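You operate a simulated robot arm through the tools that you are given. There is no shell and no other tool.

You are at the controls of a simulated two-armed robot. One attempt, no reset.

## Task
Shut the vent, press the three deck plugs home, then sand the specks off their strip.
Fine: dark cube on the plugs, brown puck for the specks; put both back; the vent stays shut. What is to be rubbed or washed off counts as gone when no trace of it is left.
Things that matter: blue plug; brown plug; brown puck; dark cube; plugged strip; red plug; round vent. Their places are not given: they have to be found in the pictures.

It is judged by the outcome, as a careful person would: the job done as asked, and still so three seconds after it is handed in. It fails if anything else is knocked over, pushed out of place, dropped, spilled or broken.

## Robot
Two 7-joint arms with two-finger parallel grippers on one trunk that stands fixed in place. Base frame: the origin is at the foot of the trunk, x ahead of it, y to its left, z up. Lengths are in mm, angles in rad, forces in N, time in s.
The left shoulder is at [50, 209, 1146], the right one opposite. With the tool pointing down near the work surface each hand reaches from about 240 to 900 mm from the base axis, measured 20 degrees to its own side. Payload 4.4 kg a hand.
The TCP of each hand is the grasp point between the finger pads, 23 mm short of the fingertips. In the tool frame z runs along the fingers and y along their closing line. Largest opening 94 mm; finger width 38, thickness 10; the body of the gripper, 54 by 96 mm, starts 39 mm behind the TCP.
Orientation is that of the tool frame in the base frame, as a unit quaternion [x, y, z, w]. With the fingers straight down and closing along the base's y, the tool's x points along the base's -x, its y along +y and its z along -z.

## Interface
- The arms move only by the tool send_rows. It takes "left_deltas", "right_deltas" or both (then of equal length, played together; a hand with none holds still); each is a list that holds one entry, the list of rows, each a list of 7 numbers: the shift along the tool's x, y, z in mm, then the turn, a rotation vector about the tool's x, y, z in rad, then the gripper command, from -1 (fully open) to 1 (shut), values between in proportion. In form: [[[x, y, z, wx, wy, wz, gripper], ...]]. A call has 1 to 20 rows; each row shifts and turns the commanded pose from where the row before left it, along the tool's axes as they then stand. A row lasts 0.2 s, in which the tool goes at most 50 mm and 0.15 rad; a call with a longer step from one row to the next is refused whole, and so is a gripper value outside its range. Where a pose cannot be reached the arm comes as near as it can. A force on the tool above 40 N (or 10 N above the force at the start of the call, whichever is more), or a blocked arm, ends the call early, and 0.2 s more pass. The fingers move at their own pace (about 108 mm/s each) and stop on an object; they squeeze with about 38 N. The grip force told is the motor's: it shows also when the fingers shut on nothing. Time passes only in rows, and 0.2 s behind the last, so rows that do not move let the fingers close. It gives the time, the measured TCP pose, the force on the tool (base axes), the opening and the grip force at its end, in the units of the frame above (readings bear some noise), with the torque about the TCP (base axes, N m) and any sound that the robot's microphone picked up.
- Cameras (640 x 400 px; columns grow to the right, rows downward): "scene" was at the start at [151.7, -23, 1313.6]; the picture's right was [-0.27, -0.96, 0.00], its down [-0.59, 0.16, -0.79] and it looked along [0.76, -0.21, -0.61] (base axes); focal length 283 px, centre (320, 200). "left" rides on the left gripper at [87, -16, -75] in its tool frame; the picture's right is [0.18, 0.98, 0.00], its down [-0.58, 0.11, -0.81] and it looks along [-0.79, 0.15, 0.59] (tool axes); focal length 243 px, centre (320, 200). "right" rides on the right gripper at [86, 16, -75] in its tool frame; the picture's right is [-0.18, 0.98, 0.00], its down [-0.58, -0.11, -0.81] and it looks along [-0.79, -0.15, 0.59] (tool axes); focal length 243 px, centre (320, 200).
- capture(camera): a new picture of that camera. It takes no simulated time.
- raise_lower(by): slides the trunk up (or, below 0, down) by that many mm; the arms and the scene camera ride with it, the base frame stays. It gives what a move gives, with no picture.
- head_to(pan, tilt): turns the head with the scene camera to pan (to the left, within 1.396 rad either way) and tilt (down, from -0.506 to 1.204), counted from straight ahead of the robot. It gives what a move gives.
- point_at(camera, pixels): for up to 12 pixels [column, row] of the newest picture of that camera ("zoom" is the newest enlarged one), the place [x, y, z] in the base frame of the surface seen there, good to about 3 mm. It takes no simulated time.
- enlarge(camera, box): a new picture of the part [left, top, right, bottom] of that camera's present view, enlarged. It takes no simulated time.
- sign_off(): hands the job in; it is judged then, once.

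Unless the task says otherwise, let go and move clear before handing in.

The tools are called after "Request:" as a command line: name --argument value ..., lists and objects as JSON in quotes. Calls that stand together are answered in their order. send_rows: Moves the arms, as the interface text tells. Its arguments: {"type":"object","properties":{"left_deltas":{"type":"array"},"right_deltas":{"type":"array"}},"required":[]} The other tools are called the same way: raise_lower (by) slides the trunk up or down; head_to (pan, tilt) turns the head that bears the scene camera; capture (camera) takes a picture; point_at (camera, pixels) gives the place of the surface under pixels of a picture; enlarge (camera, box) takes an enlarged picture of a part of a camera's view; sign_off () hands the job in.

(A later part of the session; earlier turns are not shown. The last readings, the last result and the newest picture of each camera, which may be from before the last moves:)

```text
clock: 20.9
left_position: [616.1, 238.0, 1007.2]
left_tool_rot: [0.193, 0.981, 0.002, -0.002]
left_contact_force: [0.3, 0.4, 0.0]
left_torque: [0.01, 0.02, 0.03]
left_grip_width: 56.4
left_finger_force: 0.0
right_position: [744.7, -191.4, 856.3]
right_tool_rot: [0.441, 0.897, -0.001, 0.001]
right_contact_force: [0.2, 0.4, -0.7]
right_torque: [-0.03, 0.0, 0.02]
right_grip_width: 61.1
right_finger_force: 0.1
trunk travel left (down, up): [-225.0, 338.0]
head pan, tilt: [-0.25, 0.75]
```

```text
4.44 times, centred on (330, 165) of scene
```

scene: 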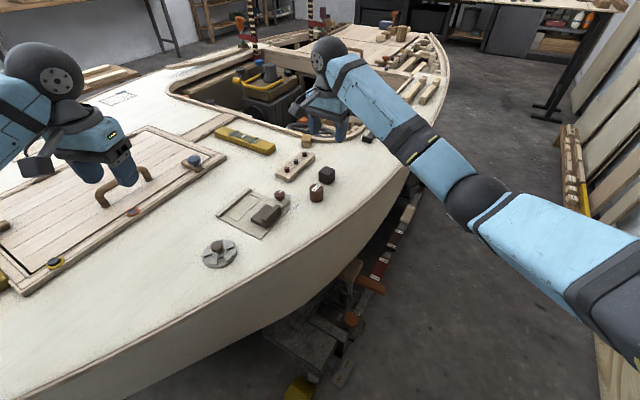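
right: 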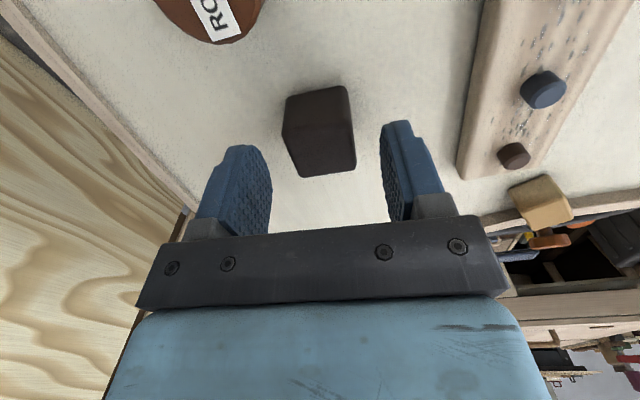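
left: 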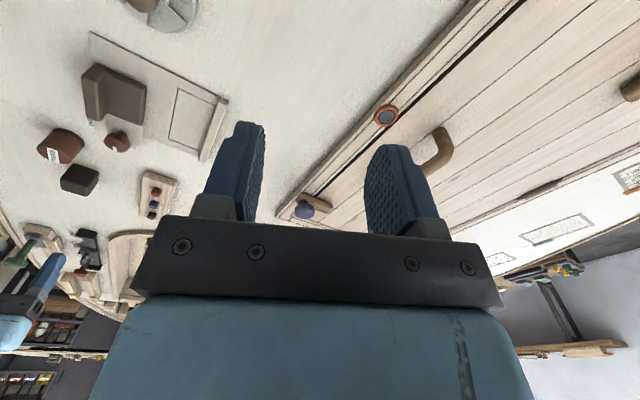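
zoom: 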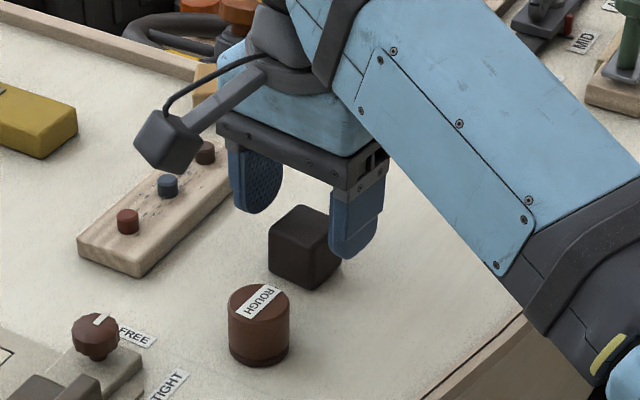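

The fingers straddle the cube evenly (tips near (255,210) and (355,255) in the zoom, cube between). I'll descend 24 mm and grip.

Request:
send_rows --right_deltas '[[[0, 0, 10, 0, 0, 0, -0.3], [0, 0, 9, 0, 0, 0, -0.3], [0, 0, 5, 0, 0, 0, -0.3], [0, 0, 0, 0, 0, 0, -0.3]]]'

Request:
send_rows --right_deltas '[[[0, 0, 0, 0, 0, 0, 0.1], [0, 0, 0, 0, 0, 0, 0.3], [0, 0, 0, 0, 0, 0, 0.6], [0, 0, 0, 0, 0, 0, 0.6]]]'

Request:
capture --camera "right"

Request:
enlarge --camera "scene" --box '[280, 120, 380, 210]'

```text
clock: 21.9
left_position: [615.2, 236.6, 1007.6]
left_tool_rot: [0.193, 0.981, 0.001, -0.002]
left_contact_force: [0.1, 0.7, 0.1]
left_torque: [0.01, -0.01, -0.02]
left_grip_width: 56.3
left_finger_force: 0.0
right_position: [744.7, -191.6, 833.8]
right_tool_rot: [0.441, 0.897, 0.0, 0.0]
right_contact_force: [0.5, -0.3, 0.2]
right_torque: [0.0, -0.01, -0.03]
right_grip_width: 61.1
right_finger_force: 0.1
trunk travel left (down, up): [-225.0, 338.0]
head pan, tilt: [-0.25, 0.75]
```

```text
clock: 22.9
left_position: [615.8, 236.9, 1007.2]
left_tool_rot: [0.194, 0.981, 0.0, -0.002]
left_contact_force: [0.8, 0.7, 0.3]
left_torque: [-0.02, 0.0, 0.0]
left_grip_width: 56.5
left_finger_force: 0.1
right_position: [744.0, -190.8, 833.3]
right_tool_rot: [0.442, 0.897, -0.001, 0.0]
right_contact_force: [-1.1, -0.4, 0.6]
right_torque: [0.03, 0.01, -0.03]
right_grip_width: 35.4
right_finger_force: 38.1
trunk travel left (down, up): [-225.0, 338.0]
head pan, tilt: [-0.25, 0.75]
```

```text
taken
```

right: 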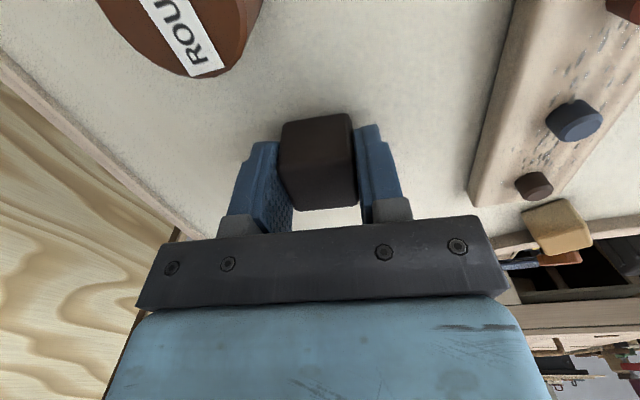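

```text
4.44 times, centred on (330, 165) of scene
```

zoom: 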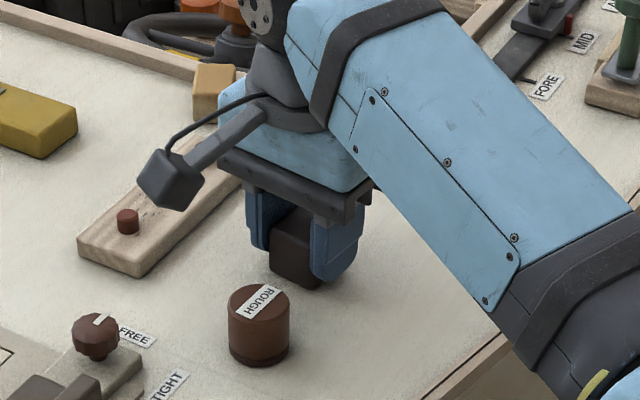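

The cube is held (35.4 mm wide, 38 N). Its home is TCP (744.5, -191.3, 833.3) at the present yaw. I'll lift 50 mm and carry it above the red plug at about (795,-88).

Request:
send_rows --right_deltas '[[[0, 0, -10, 0, 0, 0, 0.6], [0, 0, -20, 0, 0, 0, 0.6], [0, 0, -20, 0, 0, 0, 0.6], [10.2, 20.6, 0, 0, 0, 0, 0.6], [10.2, 20.6, 0, 0, 0, 0, 0.6], [10.2, 20.6, 0, 0, 0, 0, 0.6], [10.2, 20.6, 0, 0, 0, 0, 0.6], [10.2, 20.6, 0, 0, 0, 0, 0.6], [0, 0, 0, 0, 0, 0, 0.6]]]'

Request:
capture --camera "right"

Request:
enlarge --camera "scene" --box '[260, 110, 360, 200]'

Request:
enlarge --camera "left" --box '[30, 120, 230, 260]'

```text
clock: 24.9
left_position: [614.4, 237.1, 1008.3]
left_tool_rot: [0.194, 0.981, 0.001, -0.002]
left_contact_force: [0.2, 0.2, 0.0]
left_torque: [0.0, -0.02, 0.0]
left_grip_width: 56.6
left_finger_force: 0.0
right_position: [796.2, -88.4, 883.7]
right_tool_rot: [0.441, 0.897, 0.0, 0.001]
right_contact_force: [-0.1, 0.0, 0.5]
right_torque: [-0.02, 0.02, -0.04]
right_grip_width: 18.8
right_finger_force: 0.1
trunk travel left (down, up): [-225.0, 338.0]
head pan, tilt: [-0.25, 0.75]
```

```text
taken
```

right: 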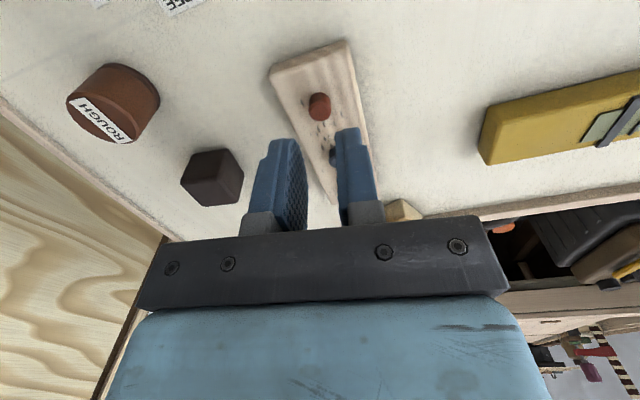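

```text
4.44 times, centred on (310, 155) of scene
```

zoom: 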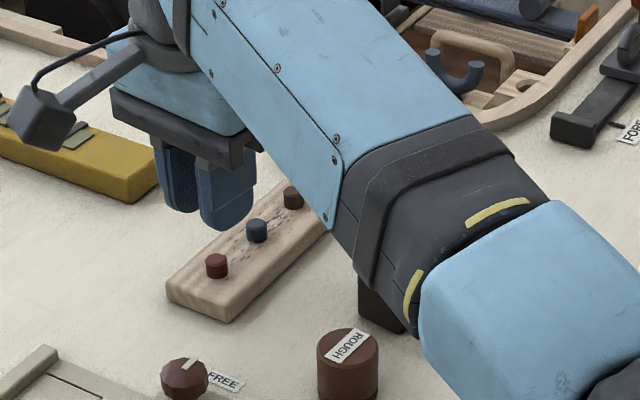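

```text
2.86 times, centred on (130, 190) of left
```

zoom: 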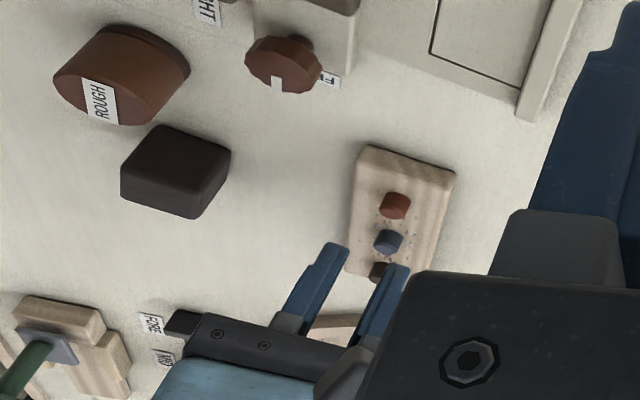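

The gripper reads 18.8 mm: the cube slipped out and is still on the deck. I'll check where and how it stands.

Request:
point_at --camera "right" --pixels '[[188, 158], [214, 155], [240, 165], [212, 185], [185, 180], [213, 205], [238, 190], [320, 100], [213, 170], [85, 90]]'

Request:
enlarge --camera "right" --box '[160, 130, 270, 220]'

Request:
enlarge --camera "left" --box '[40, 120, 130, 210]'

```text
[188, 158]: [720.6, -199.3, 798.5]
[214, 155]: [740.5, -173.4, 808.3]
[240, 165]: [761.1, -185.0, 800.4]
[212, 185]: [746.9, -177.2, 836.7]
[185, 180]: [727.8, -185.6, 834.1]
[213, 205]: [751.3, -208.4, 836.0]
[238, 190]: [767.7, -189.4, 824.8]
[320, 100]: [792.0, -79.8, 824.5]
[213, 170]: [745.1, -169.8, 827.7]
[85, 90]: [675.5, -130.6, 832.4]
```

```text
4.44 times, centred on (215, 175) of right
```

zoom: 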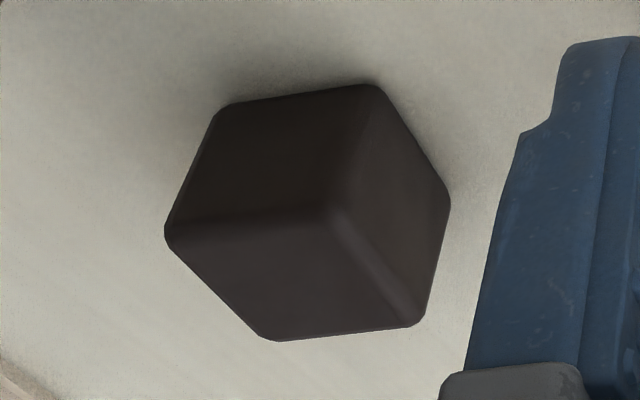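

```text
4.44 times, centred on (85, 165) of left
```

zoom: 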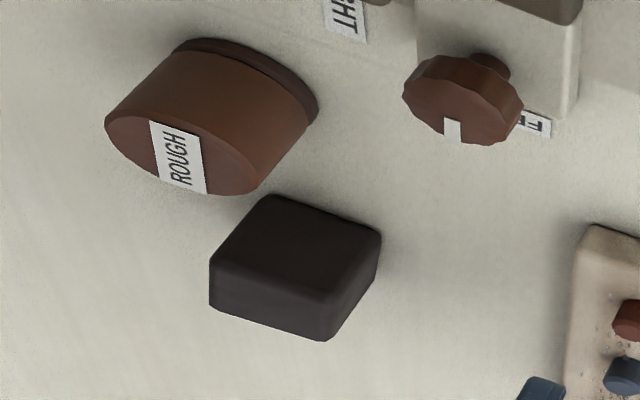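

The cube still stands upright at about its home. I'll return, grip deeper (tips about 4 mm above the deck) with full squeeze, and lift slowly while watching.

Request:
send_rows --right_deltas '[[[-10.2, -20.6, 0, 0, 0, 0, 0], [-10.2, -20.6, 0, 0, 0, 0, -0.3], [-10.2, -20.6, 0, 0, 0, 0, -0.3], [-10.2, -20.6, 0, 0, 0, 0, -0.3], [-10.2, -20.6, 0, 0, 0, 0, -0.3], [0, 0, 20, 0, 0, 0, -0.3], [0, 0, 0, 0, 0, 0, -0.3]]]'

Request:
capture --camera "right"

Request:
enlarge --camera "left" --box '[30, 120, 230, 260]'

```text
clock: 26.5
left_position: [615.5, 236.8, 1009.0]
left_tool_rot: [0.194, 0.981, 0.001, -0.002]
left_contact_force: [0.5, 0.2, 0.3]
left_torque: [0.0, -0.01, 0.0]
left_grip_width: 56.4
left_finger_force: 0.1
right_position: [743.5, -191.2, 863.1]
right_tool_rot: [0.442, 0.897, 0.0, 0.0]
right_contact_force: [0.3, 0.4, -0.8]
right_torque: [0.0, 0.01, -0.01]
right_grip_width: 61.0
right_finger_force: 0.0
trunk travel left (down, up): [-225.0, 338.0]
head pan, tilt: [-0.25, 0.75]
```

```text
taken
```

right: 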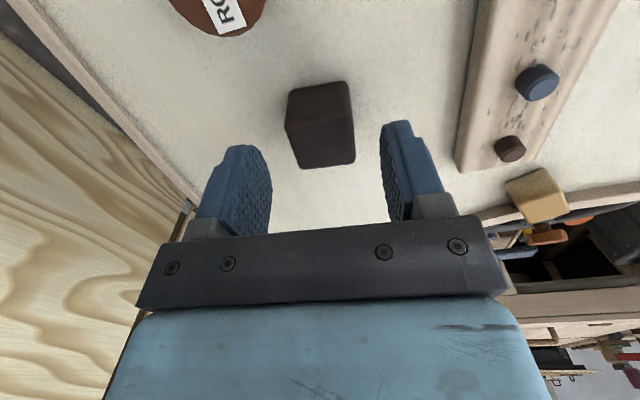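

```text
2.86 times, centred on (130, 190) of left
```

zoom: 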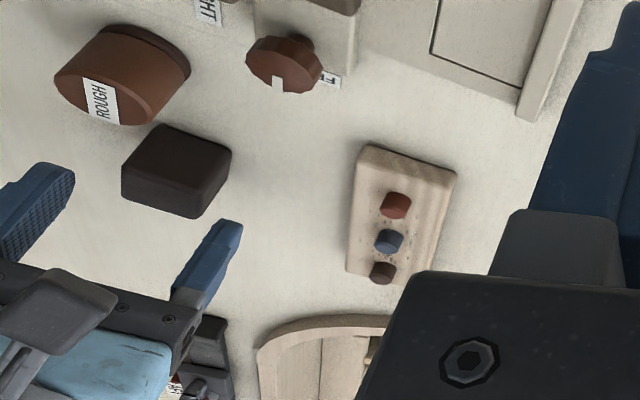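

I'll check the cube's top face position relative to the fingers before descending.

Request:
enlarge --camera "right" --box '[260, 70, 380, 180]'

Request:
point_at --camera "right" --pixels '[[290, 134], [349, 124], [352, 160], [302, 164], [322, 145], [320, 120], [232, 150], [400, 128]]'

Request:
point_at --camera "zoom" --pixels '[[160, 255], [470, 190], [490, 330], [230, 350], [330, 270]]'

```text
3.64 times, centred on (320, 125) of right
```

zoom: 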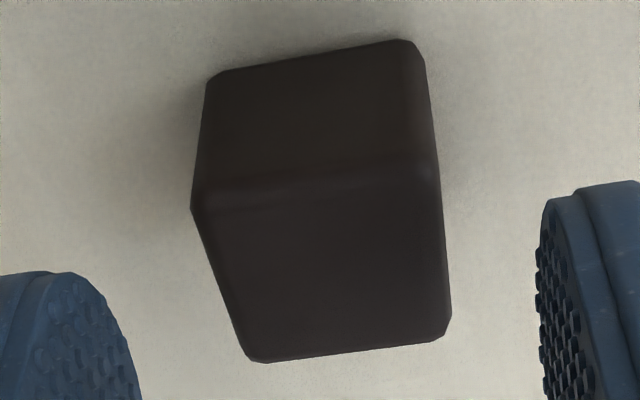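

```text
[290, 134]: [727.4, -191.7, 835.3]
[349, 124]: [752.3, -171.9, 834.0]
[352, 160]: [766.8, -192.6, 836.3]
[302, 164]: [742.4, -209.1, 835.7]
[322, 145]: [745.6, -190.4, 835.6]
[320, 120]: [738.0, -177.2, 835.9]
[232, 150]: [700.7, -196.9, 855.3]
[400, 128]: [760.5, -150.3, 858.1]
```

```text
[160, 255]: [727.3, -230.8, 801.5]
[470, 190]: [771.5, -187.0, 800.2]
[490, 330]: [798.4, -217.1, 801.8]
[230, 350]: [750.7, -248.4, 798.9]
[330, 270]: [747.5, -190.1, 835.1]
```

The cube is centred at (747,-191), so alignment was fine; the hold was just too weak. I'll shift 2.5 mm in x, go deeper to TCP z≈827 and squeeze fully.

Request:
send_rows --right_deltas '[[[-1.6, 2, 10, 0, 0, 0, -0.3], [0, 0, 15, 0, 0, 0, -0.3], [0, 0, 8, 0, 0, 0, -0.3], [0, 0, 3, 0, 0, 0, -0.3], [0, 0, 0, 0, 0, 0, -0.3]]]'

Request:
send_rows --right_deltas '[[[0, 0, 0, 0, 0, 0, 0.2], [0, 0, 0, 0, 0, 0, 0.6], [0, 0, 0, 0, 0, 0, 1], [0, 0, 0, 0, 0, 0, 1], [0, 0, 0, 0, 0, 0, 1]]]'

Request:
send_rows --right_deltas '[[[0, 0, -2, 0, 0, 0, 1], [0, 0, -2, 0, 0, 0, 1]]]'

```text
clock: 27.7
left_position: [616.1, 237.3, 1008.0]
left_tool_rot: [0.194, 0.981, 0.001, -0.001]
left_contact_force: [0.2, -0.1, 1.8]
left_torque: [0.0, 0.0, -0.02]
left_grip_width: 56.3
left_finger_force: 0.0
right_position: [747.5, -191.7, 826.2]
right_tool_rot: [0.442, 0.897, 0.0, 0.0]
right_contact_force: [0.8, -0.6, -0.3]
right_torque: [-0.01, 0.0, 0.0]
right_grip_width: 61.4
right_finger_force: 0.0
trunk travel left (down, up): [-225.0, 338.0]
head pan, tilt: [-0.25, 0.75]
```

```text
clock: 28.9
left_position: [617.3, 238.3, 1008.2]
left_tool_rot: [0.193, 0.981, 0.001, -0.001]
left_contact_force: [-0.7, 0.3, 0.3]
left_torque: [-0.01, 0.03, -0.02]
left_grip_width: 56.5
left_finger_force: 0.1
right_position: [746.5, -191.3, 827.1]
right_tool_rot: [0.442, 0.897, 0.0, 0.0]
right_contact_force: [-0.7, 0.6, -1.2]
right_torque: [0.0, 0.0, 0.0]
right_grip_width: 35.1
right_finger_force: 37.7
trunk travel left (down, up): [-225.0, 338.0]
head pan, tilt: [-0.25, 0.75]
```

```text
clock: 29.5
left_position: [615.1, 236.5, 1007.8]
left_tool_rot: [0.194, 0.981, 0.002, -0.002]
left_contact_force: [-0.1, -0.3, 0.5]
left_torque: [0.03, -0.02, 0.01]
left_grip_width: 56.4
left_finger_force: 0.0
right_position: [745.9, -190.5, 831.8]
right_tool_rot: [0.441, 0.897, 0.0, 0.0]
right_contact_force: [-0.3, 0.1, -0.4]
right_torque: [-0.01, -0.01, -0.03]
right_grip_width: 35.1
right_finger_force: 38.1
trunk travel left (down, up): [-225.0, 338.0]
head pan, tilt: [-0.25, 0.75]
```

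The grip holds at 35.1 mm after a 4 mm raise, but no weight shows. I'll look to see if the cube rose.

Request:
capture --camera "right"

Request:
enlarge --camera "left" --box '[20, 130, 120, 230]'

Request:
enlarge --camera "scene" --box '[300, 140, 360, 200]'

Request:
point_at --camera "right" --pixels '[[322, 175], [320, 160], [320, 190]]'

```text
taken
```

right: 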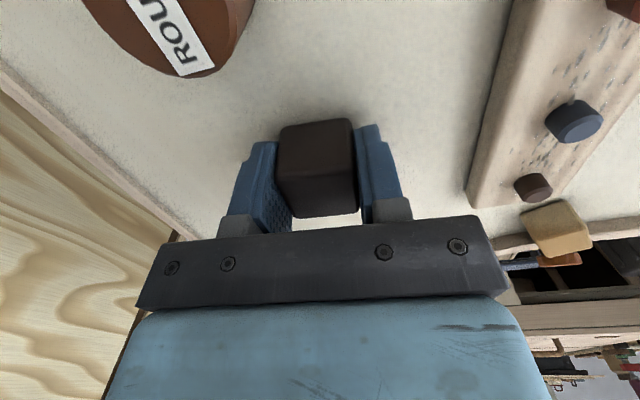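

```text
4.00 times, centred on (70, 180) of left
```

zoom: 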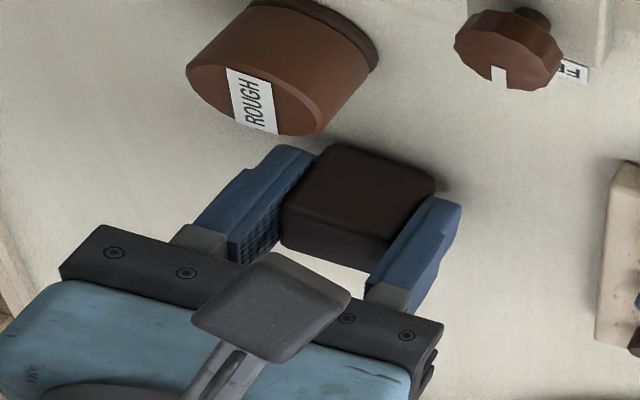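

```text
6.67 times, centred on (330, 170) of scene
```

zoom: 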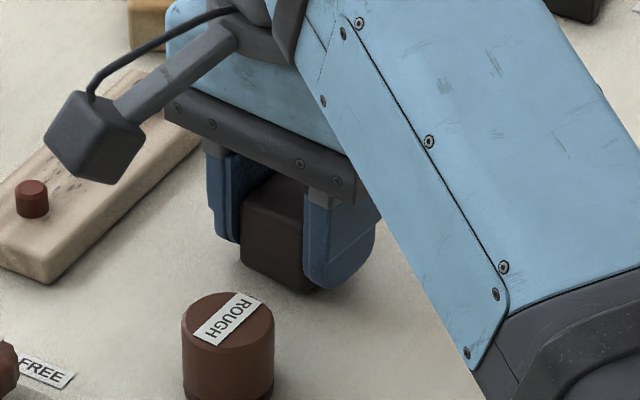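

```text
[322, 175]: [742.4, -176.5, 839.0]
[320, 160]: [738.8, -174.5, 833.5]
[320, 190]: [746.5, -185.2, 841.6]
```

The cube top now reads z≈840, so it is rising with the hand. I'll continue lifting gently.

Request:
send_rows --right_deltas '[[[0, 0, -4, 0, 0, 0, 1], [0, 0, -6, 0, 0, 0, 1], [0, 0, -8, 0, 0, 0, 1], [0, 0, -8, 0, 0, 0, 1], [0, 0, -8, 0, 0, 0, 1], [0, 0, 0, 0, 0, 0, 1]]]'

Request:
capture --camera "right"

Request:
enlarge --camera "left" --box '[20, 130, 120, 230]'

```text
clock: 30.9
left_position: [615.5, 237.4, 1007.7]
left_tool_rot: [0.194, 0.981, 0.0, -0.002]
left_contact_force: [1.0, -1.2, -0.3]
left_torque: [-0.04, 0.0, -0.01]
left_grip_width: 56.4
left_finger_force: 0.0
right_position: [747.3, -190.3, 866.3]
right_tool_rot: [0.442, 0.897, 0.0, 0.0]
right_contact_force: [-0.3, 0.5, -0.4]
right_torque: [-0.01, 0.0, -0.04]
right_grip_width: 35.0
right_finger_force: 38.3
trunk travel left (down, up): [-225.0, 338.0]
head pan, tilt: [-0.25, 0.75]
```

```text
taken
```

right: 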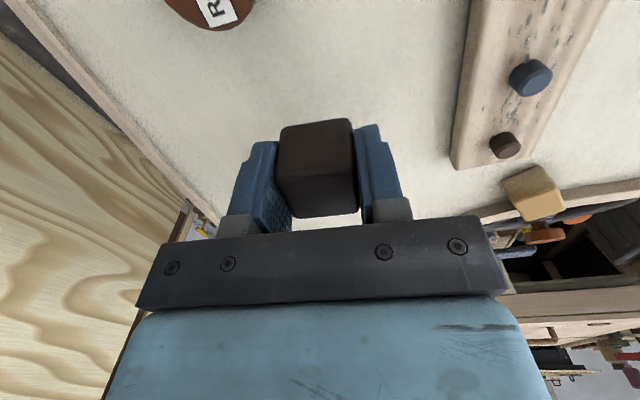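

```text
4.00 times, centred on (70, 180) of left
```

zoom: 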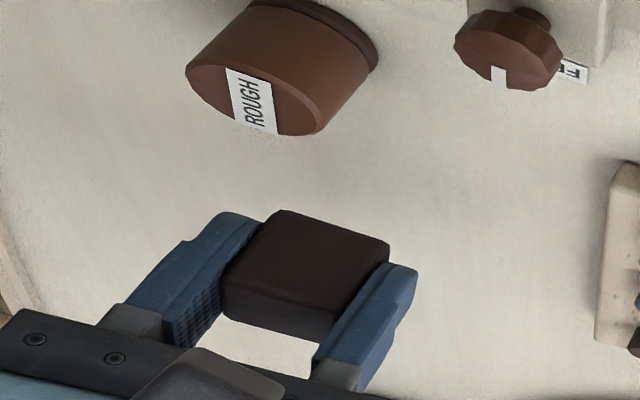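

The cube is held firmly at TCP z=866 (bottom = TCP − 27). I'll raise 10 mm and carry it gently over the red plug.

Request:
send_rows --right_deltas '[[[0, 0, -5, 0, 0, 0, 1], [0, 0, -5, 0, 0, 0, 1], [4, 8, 0, 0, 0, 0, 1], [7, 13.5, 0, 0, 0, 0, 1], [8, 15.5, 0, 0, 0, 0, 1], [8, 15.5, 0, 0, 0, 0, 1], [8, 15.5, 0, 0, 0, 0, 1], [7, 13.5, 0, 0, 0, 0, 1], [6, 11.5, 0, 0, 0, 0, 1], [4.2, 8, 0, 0, 0, 0, 1], [0, 0, 0, 0, 0, 0, 1]]]'

Request:
capture --camera "right"

Request:
enlarge --camera "scene" --box '[260, 110, 360, 200]'

Request:
enlarge --camera "left" --box '[80, 140, 240, 260]'

```text
clock: 33.3
left_position: [615.4, 238.0, 1008.1]
left_tool_rot: [0.193, 0.981, 0.001, -0.001]
left_contact_force: [-0.1, 0.0, -1.2]
left_torque: [-0.03, 0.02, 0.03]
left_grip_width: 56.4
left_finger_force: 0.1
right_position: [793.8, -86.8, 875.9]
right_tool_rot: [0.442, 0.897, 0.0, 0.0]
right_contact_force: [-0.3, 0.1, -0.7]
right_torque: [0.01, -0.03, 0.01]
right_grip_width: 34.9
right_finger_force: 37.9
trunk travel left (down, up): [-225.0, 338.0]
head pan, tilt: [-0.25, 0.75]
```

```text
taken
```

right: 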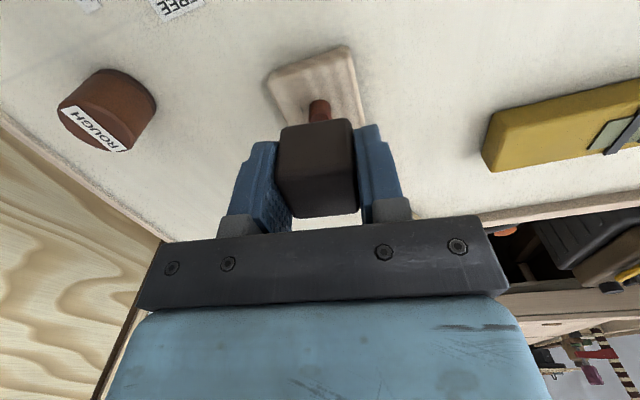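

```text
4.44 times, centred on (310, 155) of scene
```

zoom: 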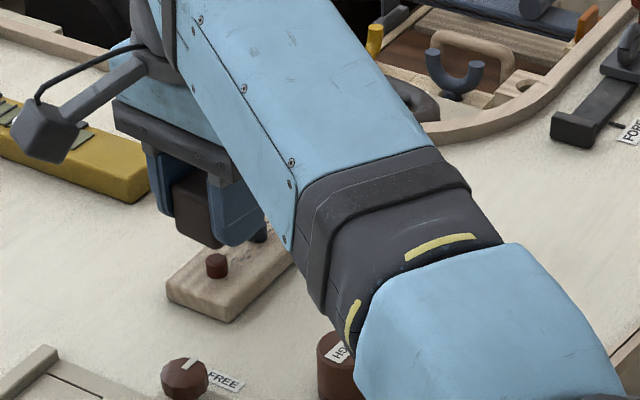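

```text
3.33 times, centred on (160, 200) of left
```

zoom: 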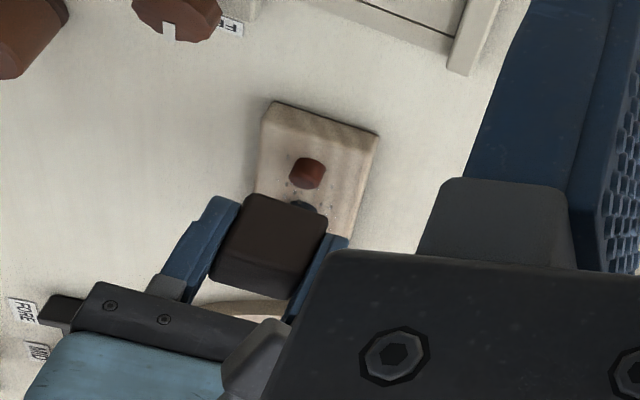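

The cube is near the red plug. I'll verify alignment by measuring both in the scene view.

Request:
enlarge --camera "scene" --box '[280, 130, 340, 190]'

Request:
point_at --camera "zoom" --pixels '[[165, 210], [180, 260], [150, 240], [205, 260], [212, 288], [150, 180]]'

```text
6.67 times, centred on (310, 160) of scene
```

zoom: 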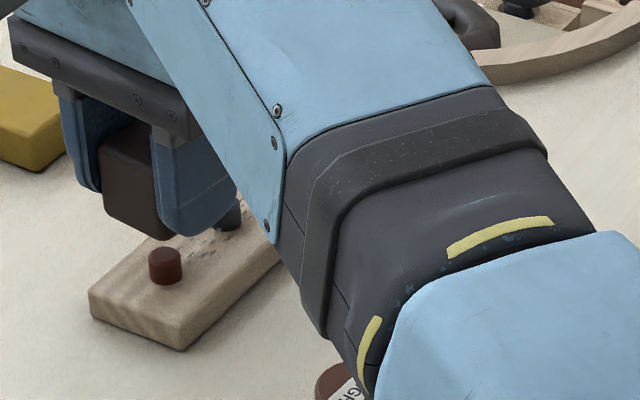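

```text
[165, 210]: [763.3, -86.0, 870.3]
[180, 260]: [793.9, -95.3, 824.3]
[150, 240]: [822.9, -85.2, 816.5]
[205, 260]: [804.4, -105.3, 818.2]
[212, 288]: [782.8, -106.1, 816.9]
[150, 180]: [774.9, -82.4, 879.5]
```

The red plug is at about (797,-89), well under the cube. I'll fine-shift and lower to just above contact, then press slowly.

Request:
send_rows --right_deltas '[[[-3.4, 1.2, 5, 0, 0, 0, 1], [0, 0, 7, 0, 0, 0, 1], [0, 0, 4, 0, 0, 0, 1], [0, 0, 2, 0, 0, 0, 1], [0, 0, 2, 0, 0, 0, 1], [0, 0, 2, 0, 0, 0, 1], [0, 0, 0, 0, 0, 0, 1]]]'

Request:
enlarge --camera "scene" --box '[280, 130, 340, 190]'

Request:
enlarge --camera "left" --box '[80, 140, 240, 260]'

```text
clock: 34.9
left_position: [615.8, 237.5, 1007.8]
left_tool_rot: [0.193, 0.981, 0.001, -0.002]
left_contact_force: [0.2, -0.6, 0.7]
left_torque: [-0.01, -0.03, 0.0]
left_grip_width: 56.4
left_finger_force: 0.0
right_position: [798.9, -90.1, 854.0]
right_tool_rot: [0.442, 0.897, 0.001, 0.0]
right_contact_force: [0.8, -0.6, 1.2]
right_torque: [-0.01, -0.05, -0.02]
right_grip_width: 34.9
right_finger_force: 37.8
trunk travel left (down, up): [-225.0, 338.0]
head pan, tilt: [-0.25, 0.75]
```

```text
6.67 times, centred on (310, 160) of scene
```

zoom: 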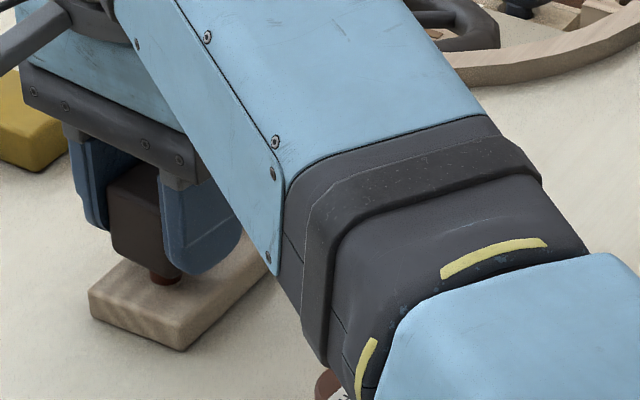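

```text
3.33 times, centred on (160, 200) of left
```

zoom: 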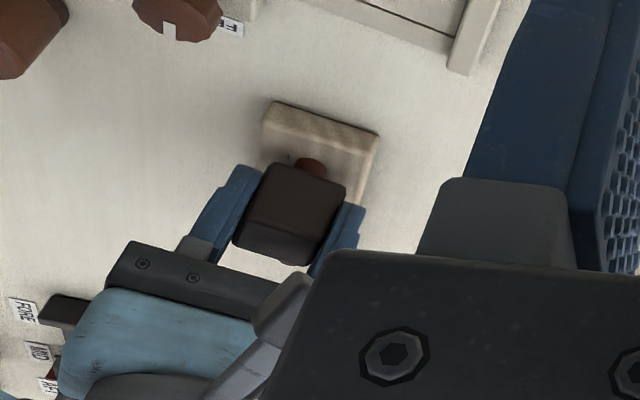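

The plug peeks out at the near side of the cube. I'll look closer before pressing.

Request:
enlarge --camera "left" --box '[135, 165, 195, 225]'

Request:
enlarge --camera "scene" --box '[285, 140, 315, 170]'

Request:
capture --camera "right"

```text
6.67 times, centred on (165, 195) of left
```

zoom: 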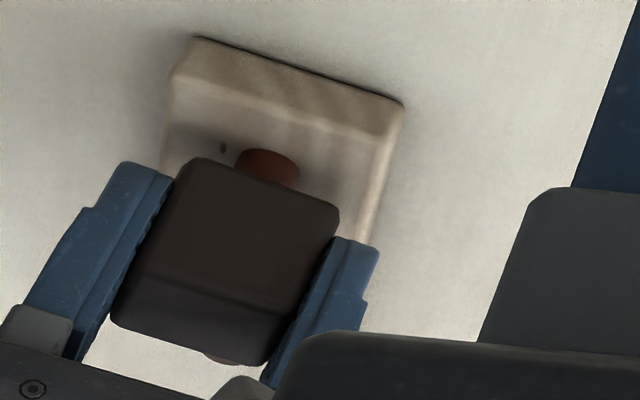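

```text
13.33 times, centred on (300, 155) of scene
```

zoom: 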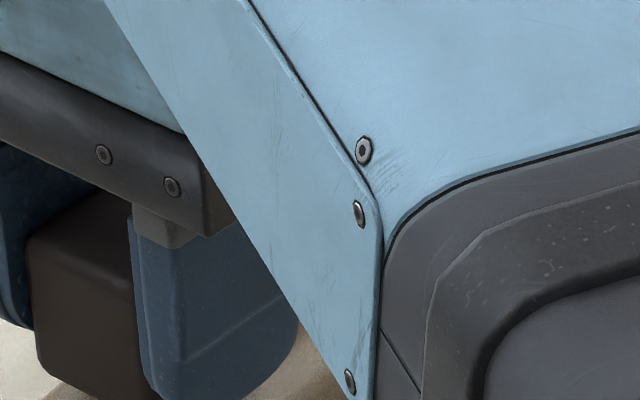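

```text
taken
```

right: 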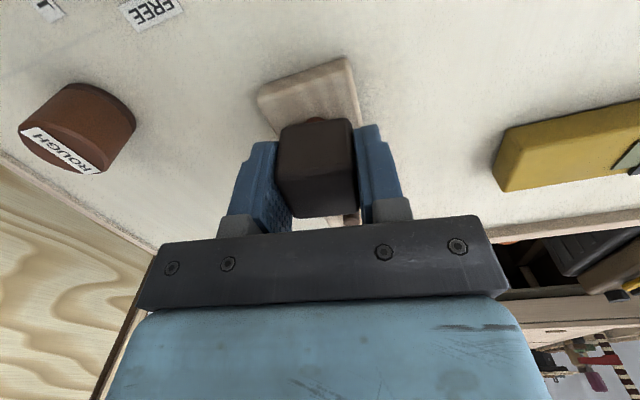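

The plug is well tucked under the cube. Now I'll press down in small steps.

Request:
send_rows --right_deltas '[[[0, 0, 2, 0, 0, 0, 1], [0, 0, 2, 0, 0, 0, 1], [0, 0, 1.5, 0, 0, 0, 1], [0, 0, 0, 0, 0, 0, 1]]]'

Request:
enlarge --camera "left" --box '[135, 165, 195, 225]'

```text
clock: 35.9
left_position: [615.2, 238.0, 1008.9]
left_tool_rot: [0.193, 0.981, 0.001, -0.001]
left_contact_force: [-0.5, -0.1, 0.4]
left_torque: [0.01, 0.0, 0.02]
left_grip_width: 56.4
left_finger_force: 0.1
right_position: [798.7, -89.1, 848.5]
right_tool_rot: [0.442, 0.897, 0.0, 0.0]
right_contact_force: [0.8, 0.8, 4.4]
right_torque: [0.03, -0.02, -0.02]
right_grip_width: 35.2
right_finger_force: 38.1
trunk travel left (down, up): [-225.0, 338.0]
head pan, tilt: [-0.25, 0.75]
```

```text
6.67 times, centred on (165, 195) of left
```

zoom: 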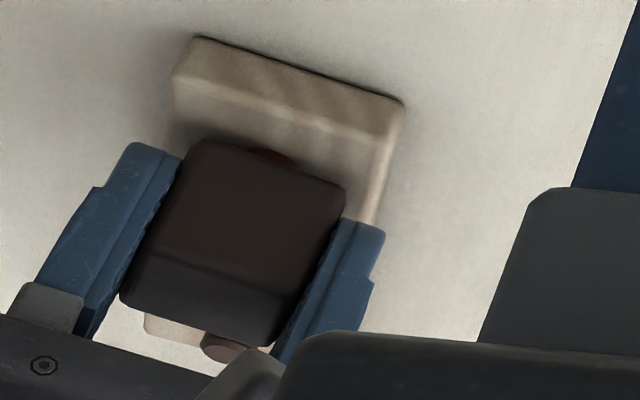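

Contact is at 4 N, light resistance. I'll continue down until the cube meets the strip.

Request:
send_rows --right_deltas '[[[0, 0, 1.5, 0, 0, 0, 1], [0, 0, 1.5, 0, 0, 0, 1], [0, 0, 1.5, 0, 0, 0, 1], [0, 0, 0, 0, 0, 0, 1]]]'

Request:
enlarge --camera "left" --box '[135, 165, 195, 225]'

```text
clock: 36.9
left_position: [614.9, 238.1, 1007.3]
left_tool_rot: [0.194, 0.981, 0.002, -0.001]
left_contact_force: [0.3, 0.0, -0.3]
left_torque: [0.03, 0.03, 0.0]
left_grip_width: 56.5
left_finger_force: 0.0
right_position: [797.9, -88.9, 843.3]
right_tool_rot: [0.441, 0.897, -0.001, 0.0]
right_contact_force: [0.7, -0.8, 4.2]
right_torque: [-0.05, -0.02, -0.01]
right_grip_width: 35.0
right_finger_force: 37.9
trunk travel left (down, up): [-225.0, 338.0]
head pan, tilt: [-0.25, 0.75]
```

```text
6.67 times, centred on (165, 195) of left
```

zoom: 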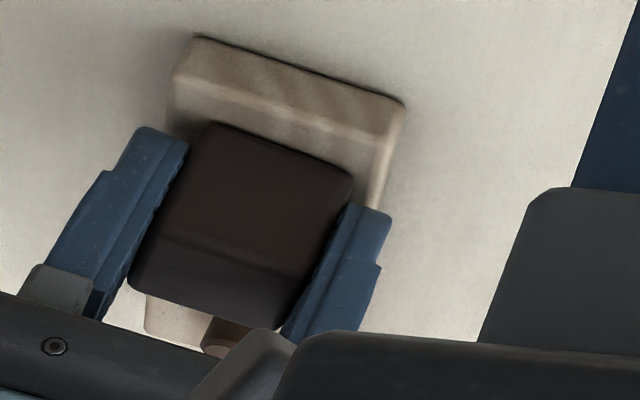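

A steady 4 N – the plug is sliding in. I'll keep pressing in 1 mm steps until it bottoms.

Request:
send_rows --right_deltas '[[[0, 0, 1, 0, 0, 0, 1], [0, 0, 1, 0, 0, 0, 1], [0, 0, 0, 0, 0, 0, 1]]]'

Request:
enlarge --camera "left" --box '[135, 165, 195, 225]'

```text
clock: 37.7
left_position: [615.4, 238.4, 1007.8]
left_tool_rot: [0.194, 0.981, 0.0, -0.001]
left_contact_force: [0.3, -0.4, 0.2]
left_torque: [0.01, -0.01, 0.01]
left_grip_width: 56.3
left_finger_force: 0.0
right_position: [797.5, -90.4, 843.5]
right_tool_rot: [0.441, 0.897, 0.001, 0.001]
right_contact_force: [2.4, -0.9, 12.6]
right_torque: [-0.1, 0.02, -0.01]
right_grip_width: 35.1
right_finger_force: 38.1
trunk travel left (down, up): [-225.0, 338.0]
head pan, tilt: [-0.25, 0.75]
```

```text
6.67 times, centred on (165, 195) of left
```

zoom: 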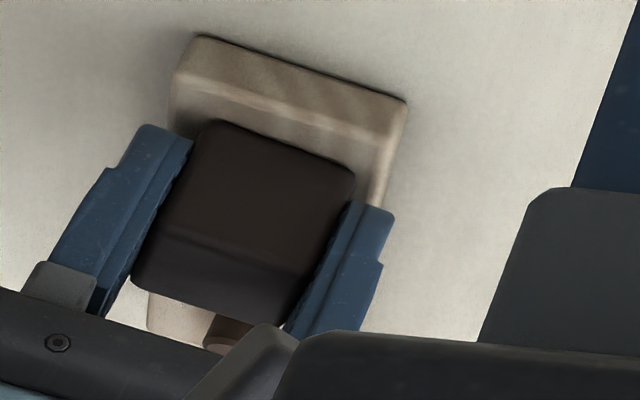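

Force rose to 12.6 N at z≈843, i.e. flush with the strip. One more 1 mm push to be sure, then lift and inspect.

Request:
send_rows --right_deltas '[[[0, 0, 1, 0, 0, 0, 1], [0, 0, 0, 0, 0, 0, 1]]]'

Request:
send_rows --right_deltas '[[[0, 0, -4, 0, 0, 0, 1], [0, 0, -8, 0, 0, 0, 1], [0, 0, -12, 0, 0, 0, 1], [0, 0, -10, 0, 0, 0, 1], [0, 0, 0, 0, 0, 0, 1]]]'

Request:
capture --camera "right"

Request:
enlarge --camera "left" --box '[115, 140, 215, 240]'

Request:
enlarge --camera "scene" --box '[280, 130, 340, 190]'

```text
clock: 38.3
left_position: [614.6, 237.8, 1008.4]
left_tool_rot: [0.194, 0.981, 0.001, -0.001]
left_contact_force: [1.2, -0.2, -0.1]
left_torque: [0.01, 0.02, 0.02]
left_grip_width: 56.5
left_finger_force: 0.0
right_position: [797.8, -90.6, 843.6]
right_tool_rot: [0.442, 0.897, 0.001, 0.002]
right_contact_force: [4.2, -0.4, 19.5]
right_torque: [-0.1, 0.0, 0.04]
right_grip_width: 35.3
right_finger_force: 38.2
trunk travel left (down, up): [-225.0, 338.0]
head pan, tilt: [-0.25, 0.75]
```

```text
clock: 39.5
left_position: [615.9, 237.5, 1007.8]
left_tool_rot: [0.194, 0.981, 0.001, -0.002]
left_contact_force: [0.7, 0.5, 0.3]
left_torque: [0.0, 0.02, 0.01]
left_grip_width: 56.5
left_finger_force: 0.0
right_position: [799.2, -90.6, 874.4]
right_tool_rot: [0.441, 0.897, 0.0, 0.0]
right_contact_force: [0.5, 0.2, -0.9]
right_torque: [-0.02, -0.01, -0.01]
right_grip_width: 35.3
right_finger_force: 37.9
trunk travel left (down, up): [-225.0, 338.0]
head pan, tilt: [-0.25, 0.75]
```

```text
taken
```

right: 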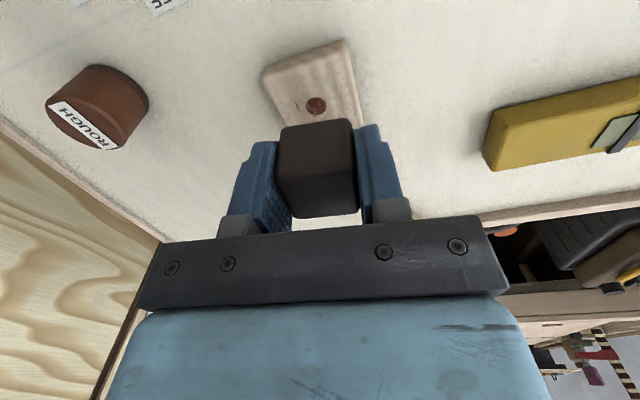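

```text
4.00 times, centred on (165, 190) of left
```

zoom: 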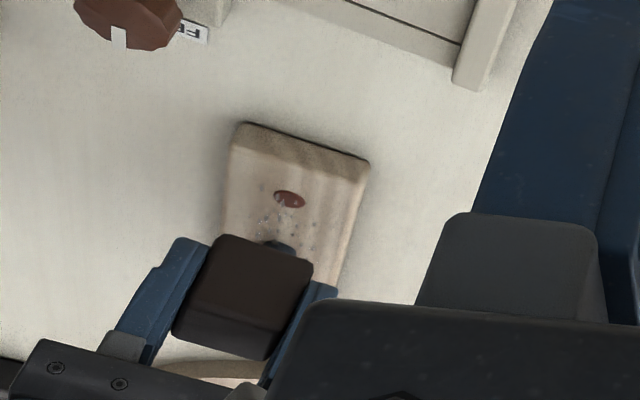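

```text
6.67 times, centred on (310, 160) of scene
```

zoom: 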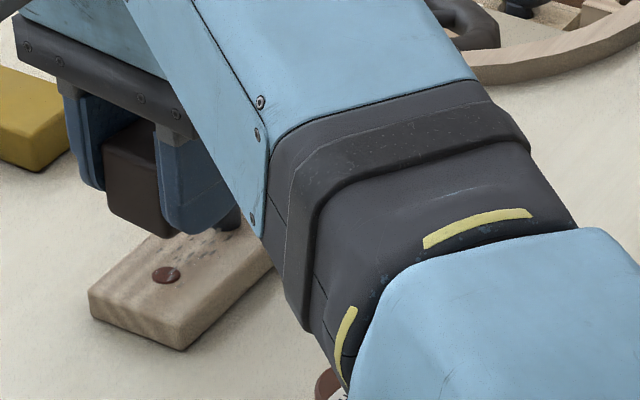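

The red plug is now flush (a red disc at (167,275) in the scene zoom). I'll measure its spot to calibrate the other two.

Request:
point_at --camera "right" --pixels '[[316, 105], [345, 42], [268, 72]]'

Request:
point_at --camera "zoom" --pixels '[[167, 275], [92, 290], [178, 335]]'

```text
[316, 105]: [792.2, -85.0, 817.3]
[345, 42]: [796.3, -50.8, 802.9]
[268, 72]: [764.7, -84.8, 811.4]
```

```text
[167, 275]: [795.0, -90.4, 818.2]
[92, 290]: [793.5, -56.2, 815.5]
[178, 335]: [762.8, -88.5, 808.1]
```

Red sits at about (794,-88). Now to the blue plug at about (825,-119.5).

Request:
send_rows --right_deltas '[[[-6, 0.5, 0, 0, 0, 0, 1], [-10, 1, 0, 0, 0, 0, 1], [-10, 1, 0, 0, 0, 0, 1], [-8, 0.5, 0, 0, 0, 0, 1], [-5.9, 0.4, 0, 0, 0, 0, 1], [0, 0, 0, 0, 0, 0, 1]]]'

Request:
capture --camera "right"

Request:
enlarge --camera "left" --box '[115, 140, 215, 240]'

Request:
enlarge --camera "scene" --box '[280, 130, 340, 190]'

```text
clock: 40.9
left_position: [614.5, 236.9, 1008.6]
left_tool_rot: [0.193, 0.981, 0.001, -0.002]
left_contact_force: [-0.1, 0.5, 0.6]
left_torque: [-0.01, 0.04, -0.04]
left_grip_width: 56.1
left_finger_force: 0.0
right_position: [826.7, -120.3, 875.7]
right_tool_rot: [0.442, 0.897, -0.001, 0.0]
right_contact_force: [0.3, -0.2, -0.5]
right_torque: [-0.02, 0.02, 0.0]
right_grip_width: 35.2
right_finger_force: 38.3
trunk travel left (down, up): [-225.0, 338.0]
head pan, tilt: [-0.25, 0.75]
```

```text
taken
```

right: 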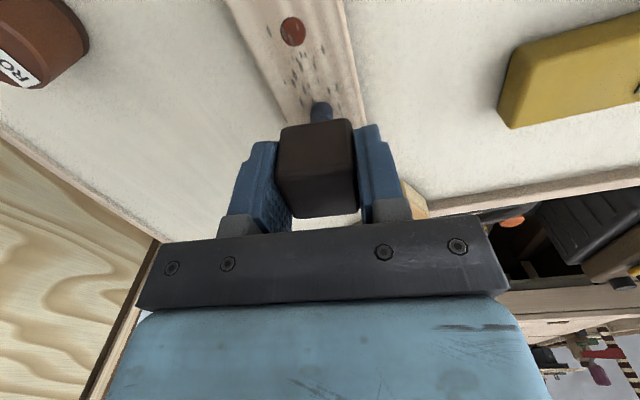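

```text
4.00 times, centred on (165, 190) of left
```

zoom: 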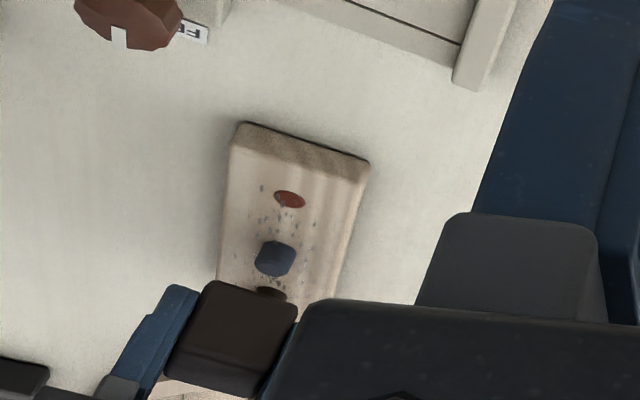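

```text
6.67 times, centred on (310, 160) of scene
```

zoom: 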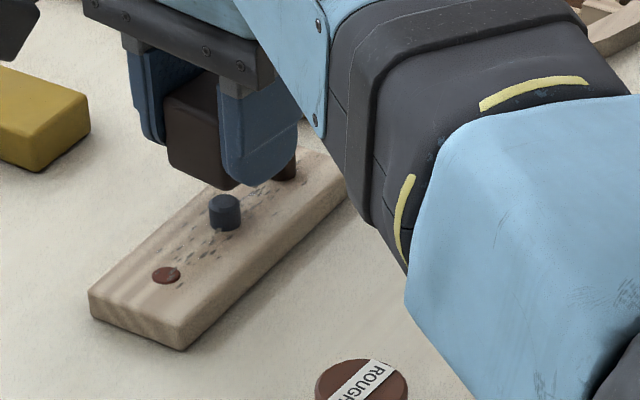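

The cube stands over the blue plug in the same relation as before. I'll press down with the same profile.

Request:
send_rows --right_deltas '[[[0, 0, 6, 0, 0, 0, 1], [0, 0, 7, 0, 0, 0, 1], [0, 0, 4, 0, 0, 0, 1], [0, 0, 2, 0, 0, 0, 1], [0, 0, 2, 0, 0, 0, 1], [0, 0, 2, 0, 0, 0, 1], [0, 0, 2, 0, 0, 0, 1], [0, 0, 1.5, 0, 0, 0, 1], [0, 0, 1.5, 0, 0, 0, 1], [0, 0, 1.5, 0, 0, 0, 1], [0, 0, 1.5, 0, 0, 0, 1], [0, 0, 0, 0, 0, 0, 1]]]'

Request:
enlarge --camera "left" --box '[115, 140, 215, 240]'

```text
clock: 43.5
left_position: [615.5, 237.4, 1007.6]
left_tool_rot: [0.193, 0.981, 0.001, -0.002]
left_contact_force: [-0.1, 0.6, 0.3]
left_torque: [-0.01, 0.02, 0.0]
left_grip_width: 56.3
left_finger_force: 0.1
right_position: [825.2, -119.7, 843.2]
right_tool_rot: [0.44, 0.898, 0.0, 0.0]
right_contact_force: [0.0, -0.7, 3.8]
right_torque: [-0.07, -0.03, 0.01]
right_grip_width: 34.7
right_finger_force: 37.8
trunk travel left (down, up): [-225.0, 338.0]
head pan, tilt: [-0.25, 0.75]
```

```text
4.00 times, centred on (165, 190) of left
```

zoom: 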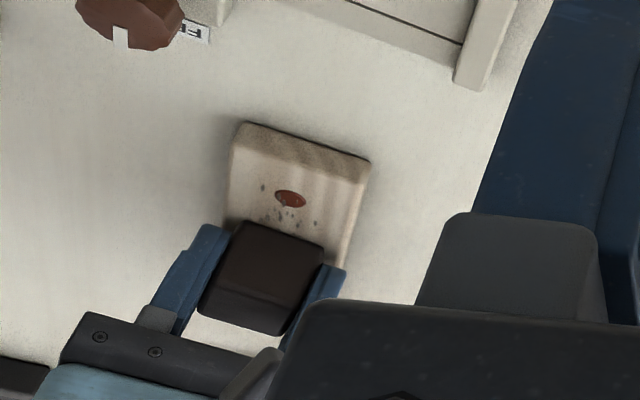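

Request:
send_rows --right_deltas '[[[0, 0, 1, 0, 0, 0, 1], [0, 0, 1, 0, 0, 0, 1], [0, 0, 1, 0, 0, 0, 1], [0, 0, 0, 0, 0, 0, 1]]]'

```text
clock: 44.5
left_position: [614.6, 237.6, 1008.9]
left_tool_rot: [0.193, 0.981, 0.001, -0.001]
left_contact_force: [1.4, 0.8, 0.2]
left_torque: [0.0, 0.01, -0.01]
left_grip_width: 56.1
left_finger_force: 0.1
right_position: [825.4, -118.4, 843.7]
right_tool_rot: [0.441, 0.897, 0.001, 0.002]
right_contact_force: [3.6, -0.9, 15.6]
right_torque: [-0.06, 0.0, -0.03]
right_grip_width: 35.3
right_finger_force: 37.7
trunk travel left (down, up): [-225.0, 338.0]
head pan, tilt: [-0.25, 0.75]
```

It bottomed at 15.6 N. I'll lift and move to the brown plug at about (857,-151).

Request:
send_rows --right_deltas '[[[0, 0, 0.7, 0, 0, 0, 1], [0, 0, -4, 0, 0, 0, 1], [0, 0, -8, 0, 0, 0, 1], [0, 0, -12, 0, 0, 0, 1], [0, 0, -10, 0, 0, 0, 1], [-6, 0.8, 0, 0, 0, 0, 1], [-11, 1.4, 0, 0, 0, 0, 1], [-11, 1.4, 0, 0, 0, 0, 1], [-10, 1.3, 0, 0, 0, 0, 1], [-6.9, 0.9, 0, 0, 0, 0, 1], [0, 0, 0, 0, 0, 0, 1]]]'

Request:
capture --camera "right"

Request:
enlarge --camera "left" --box '[115, 140, 215, 240]'

Request:
enlarge --camera "scene" --box '[280, 120, 340, 180]'

```text
clock: 46.9
left_position: [615.7, 238.3, 1007.8]
left_tool_rot: [0.193, 0.981, 0.0, -0.002]
left_contact_force: [0.4, -1.4, -0.7]
left_torque: [0.0, -0.01, 0.01]
left_grip_width: 56.5
left_finger_force: 0.1
right_position: [852.6, -151.4, 874.4]
right_tool_rot: [0.441, 0.898, 0.0, 0.0]
right_contact_force: [-0.3, -0.7, -0.6]
right_torque: [-0.01, 0.0, 0.03]
right_grip_width: 34.9
right_finger_force: 38.4
right hand out of reach, approached as far as the arm can: row 10
trunk travel left (down, up): [-225.0, 338.0]
head pan, tilt: [-0.25, 0.75]
```

```text
taken
```

right: 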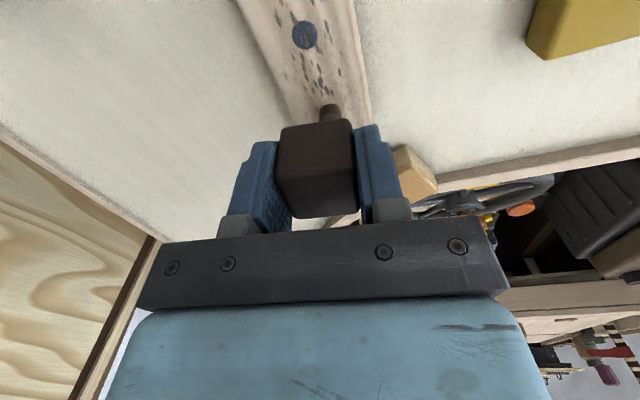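

```text
4.00 times, centred on (165, 190) of left
```

zoom: 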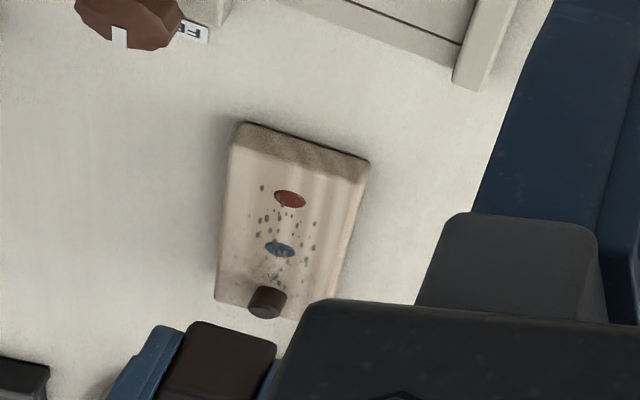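

```text
6.67 times, centred on (310, 150) of scene
```

zoom: 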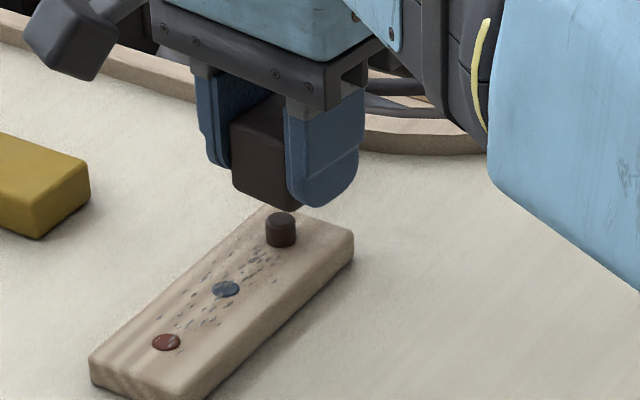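

The brown plug is at the edge of reach (row 10 was clipped; TCP is 5 mm short). Lowering the trunk would help, so first I'll check the left arm's clearance over the deck.

Request:
head_to --pan 0.7 --tilt 0.7

Request:
capture --camera "scene"

Request:
point_at --camera "scene" --pixels '[[200, 60], [200, 120], [250, 100], [120, 150], [80, 200], [150, 250], [320, 150], [350, 150], [400, 200], [200, 200], [100, 300], [60, 120]]'

```text
clock: 48.1
left_position: [615.2, 239.3, 1007.9]
left_tool_rot: [0.194, 0.981, 0.001, -0.001]
left_contact_force: [-0.2, 0.6, 0.1]
left_torque: [-0.02, 0.01, 0.0]
left_grip_width: 56.5
left_finger_force: 0.1
right_position: [851.8, -151.8, 873.4]
right_tool_rot: [0.442, 0.897, 0.0, 0.0]
right_contact_force: [0.6, 0.1, -1.0]
right_torque: [-0.02, 0.0, 0.03]
right_grip_width: 35.2
right_finger_force: 37.8
trunk travel left (down, up): [-225.0, 338.0]
head pan, tilt: [0.7, 0.7]
```

```text
taken
```

scene: 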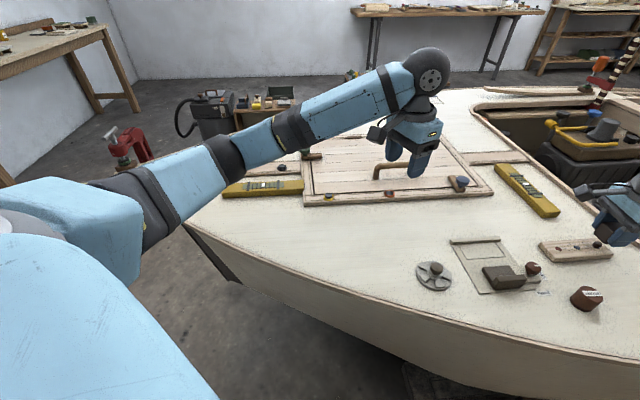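

```text
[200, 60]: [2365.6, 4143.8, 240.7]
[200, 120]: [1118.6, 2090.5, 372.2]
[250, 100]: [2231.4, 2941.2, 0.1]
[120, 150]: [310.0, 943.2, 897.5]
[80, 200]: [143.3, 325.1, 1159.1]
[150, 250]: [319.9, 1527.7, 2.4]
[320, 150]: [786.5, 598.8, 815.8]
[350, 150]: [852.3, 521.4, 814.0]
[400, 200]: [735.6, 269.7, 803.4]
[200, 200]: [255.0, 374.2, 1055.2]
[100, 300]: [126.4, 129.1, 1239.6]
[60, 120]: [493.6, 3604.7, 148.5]
```

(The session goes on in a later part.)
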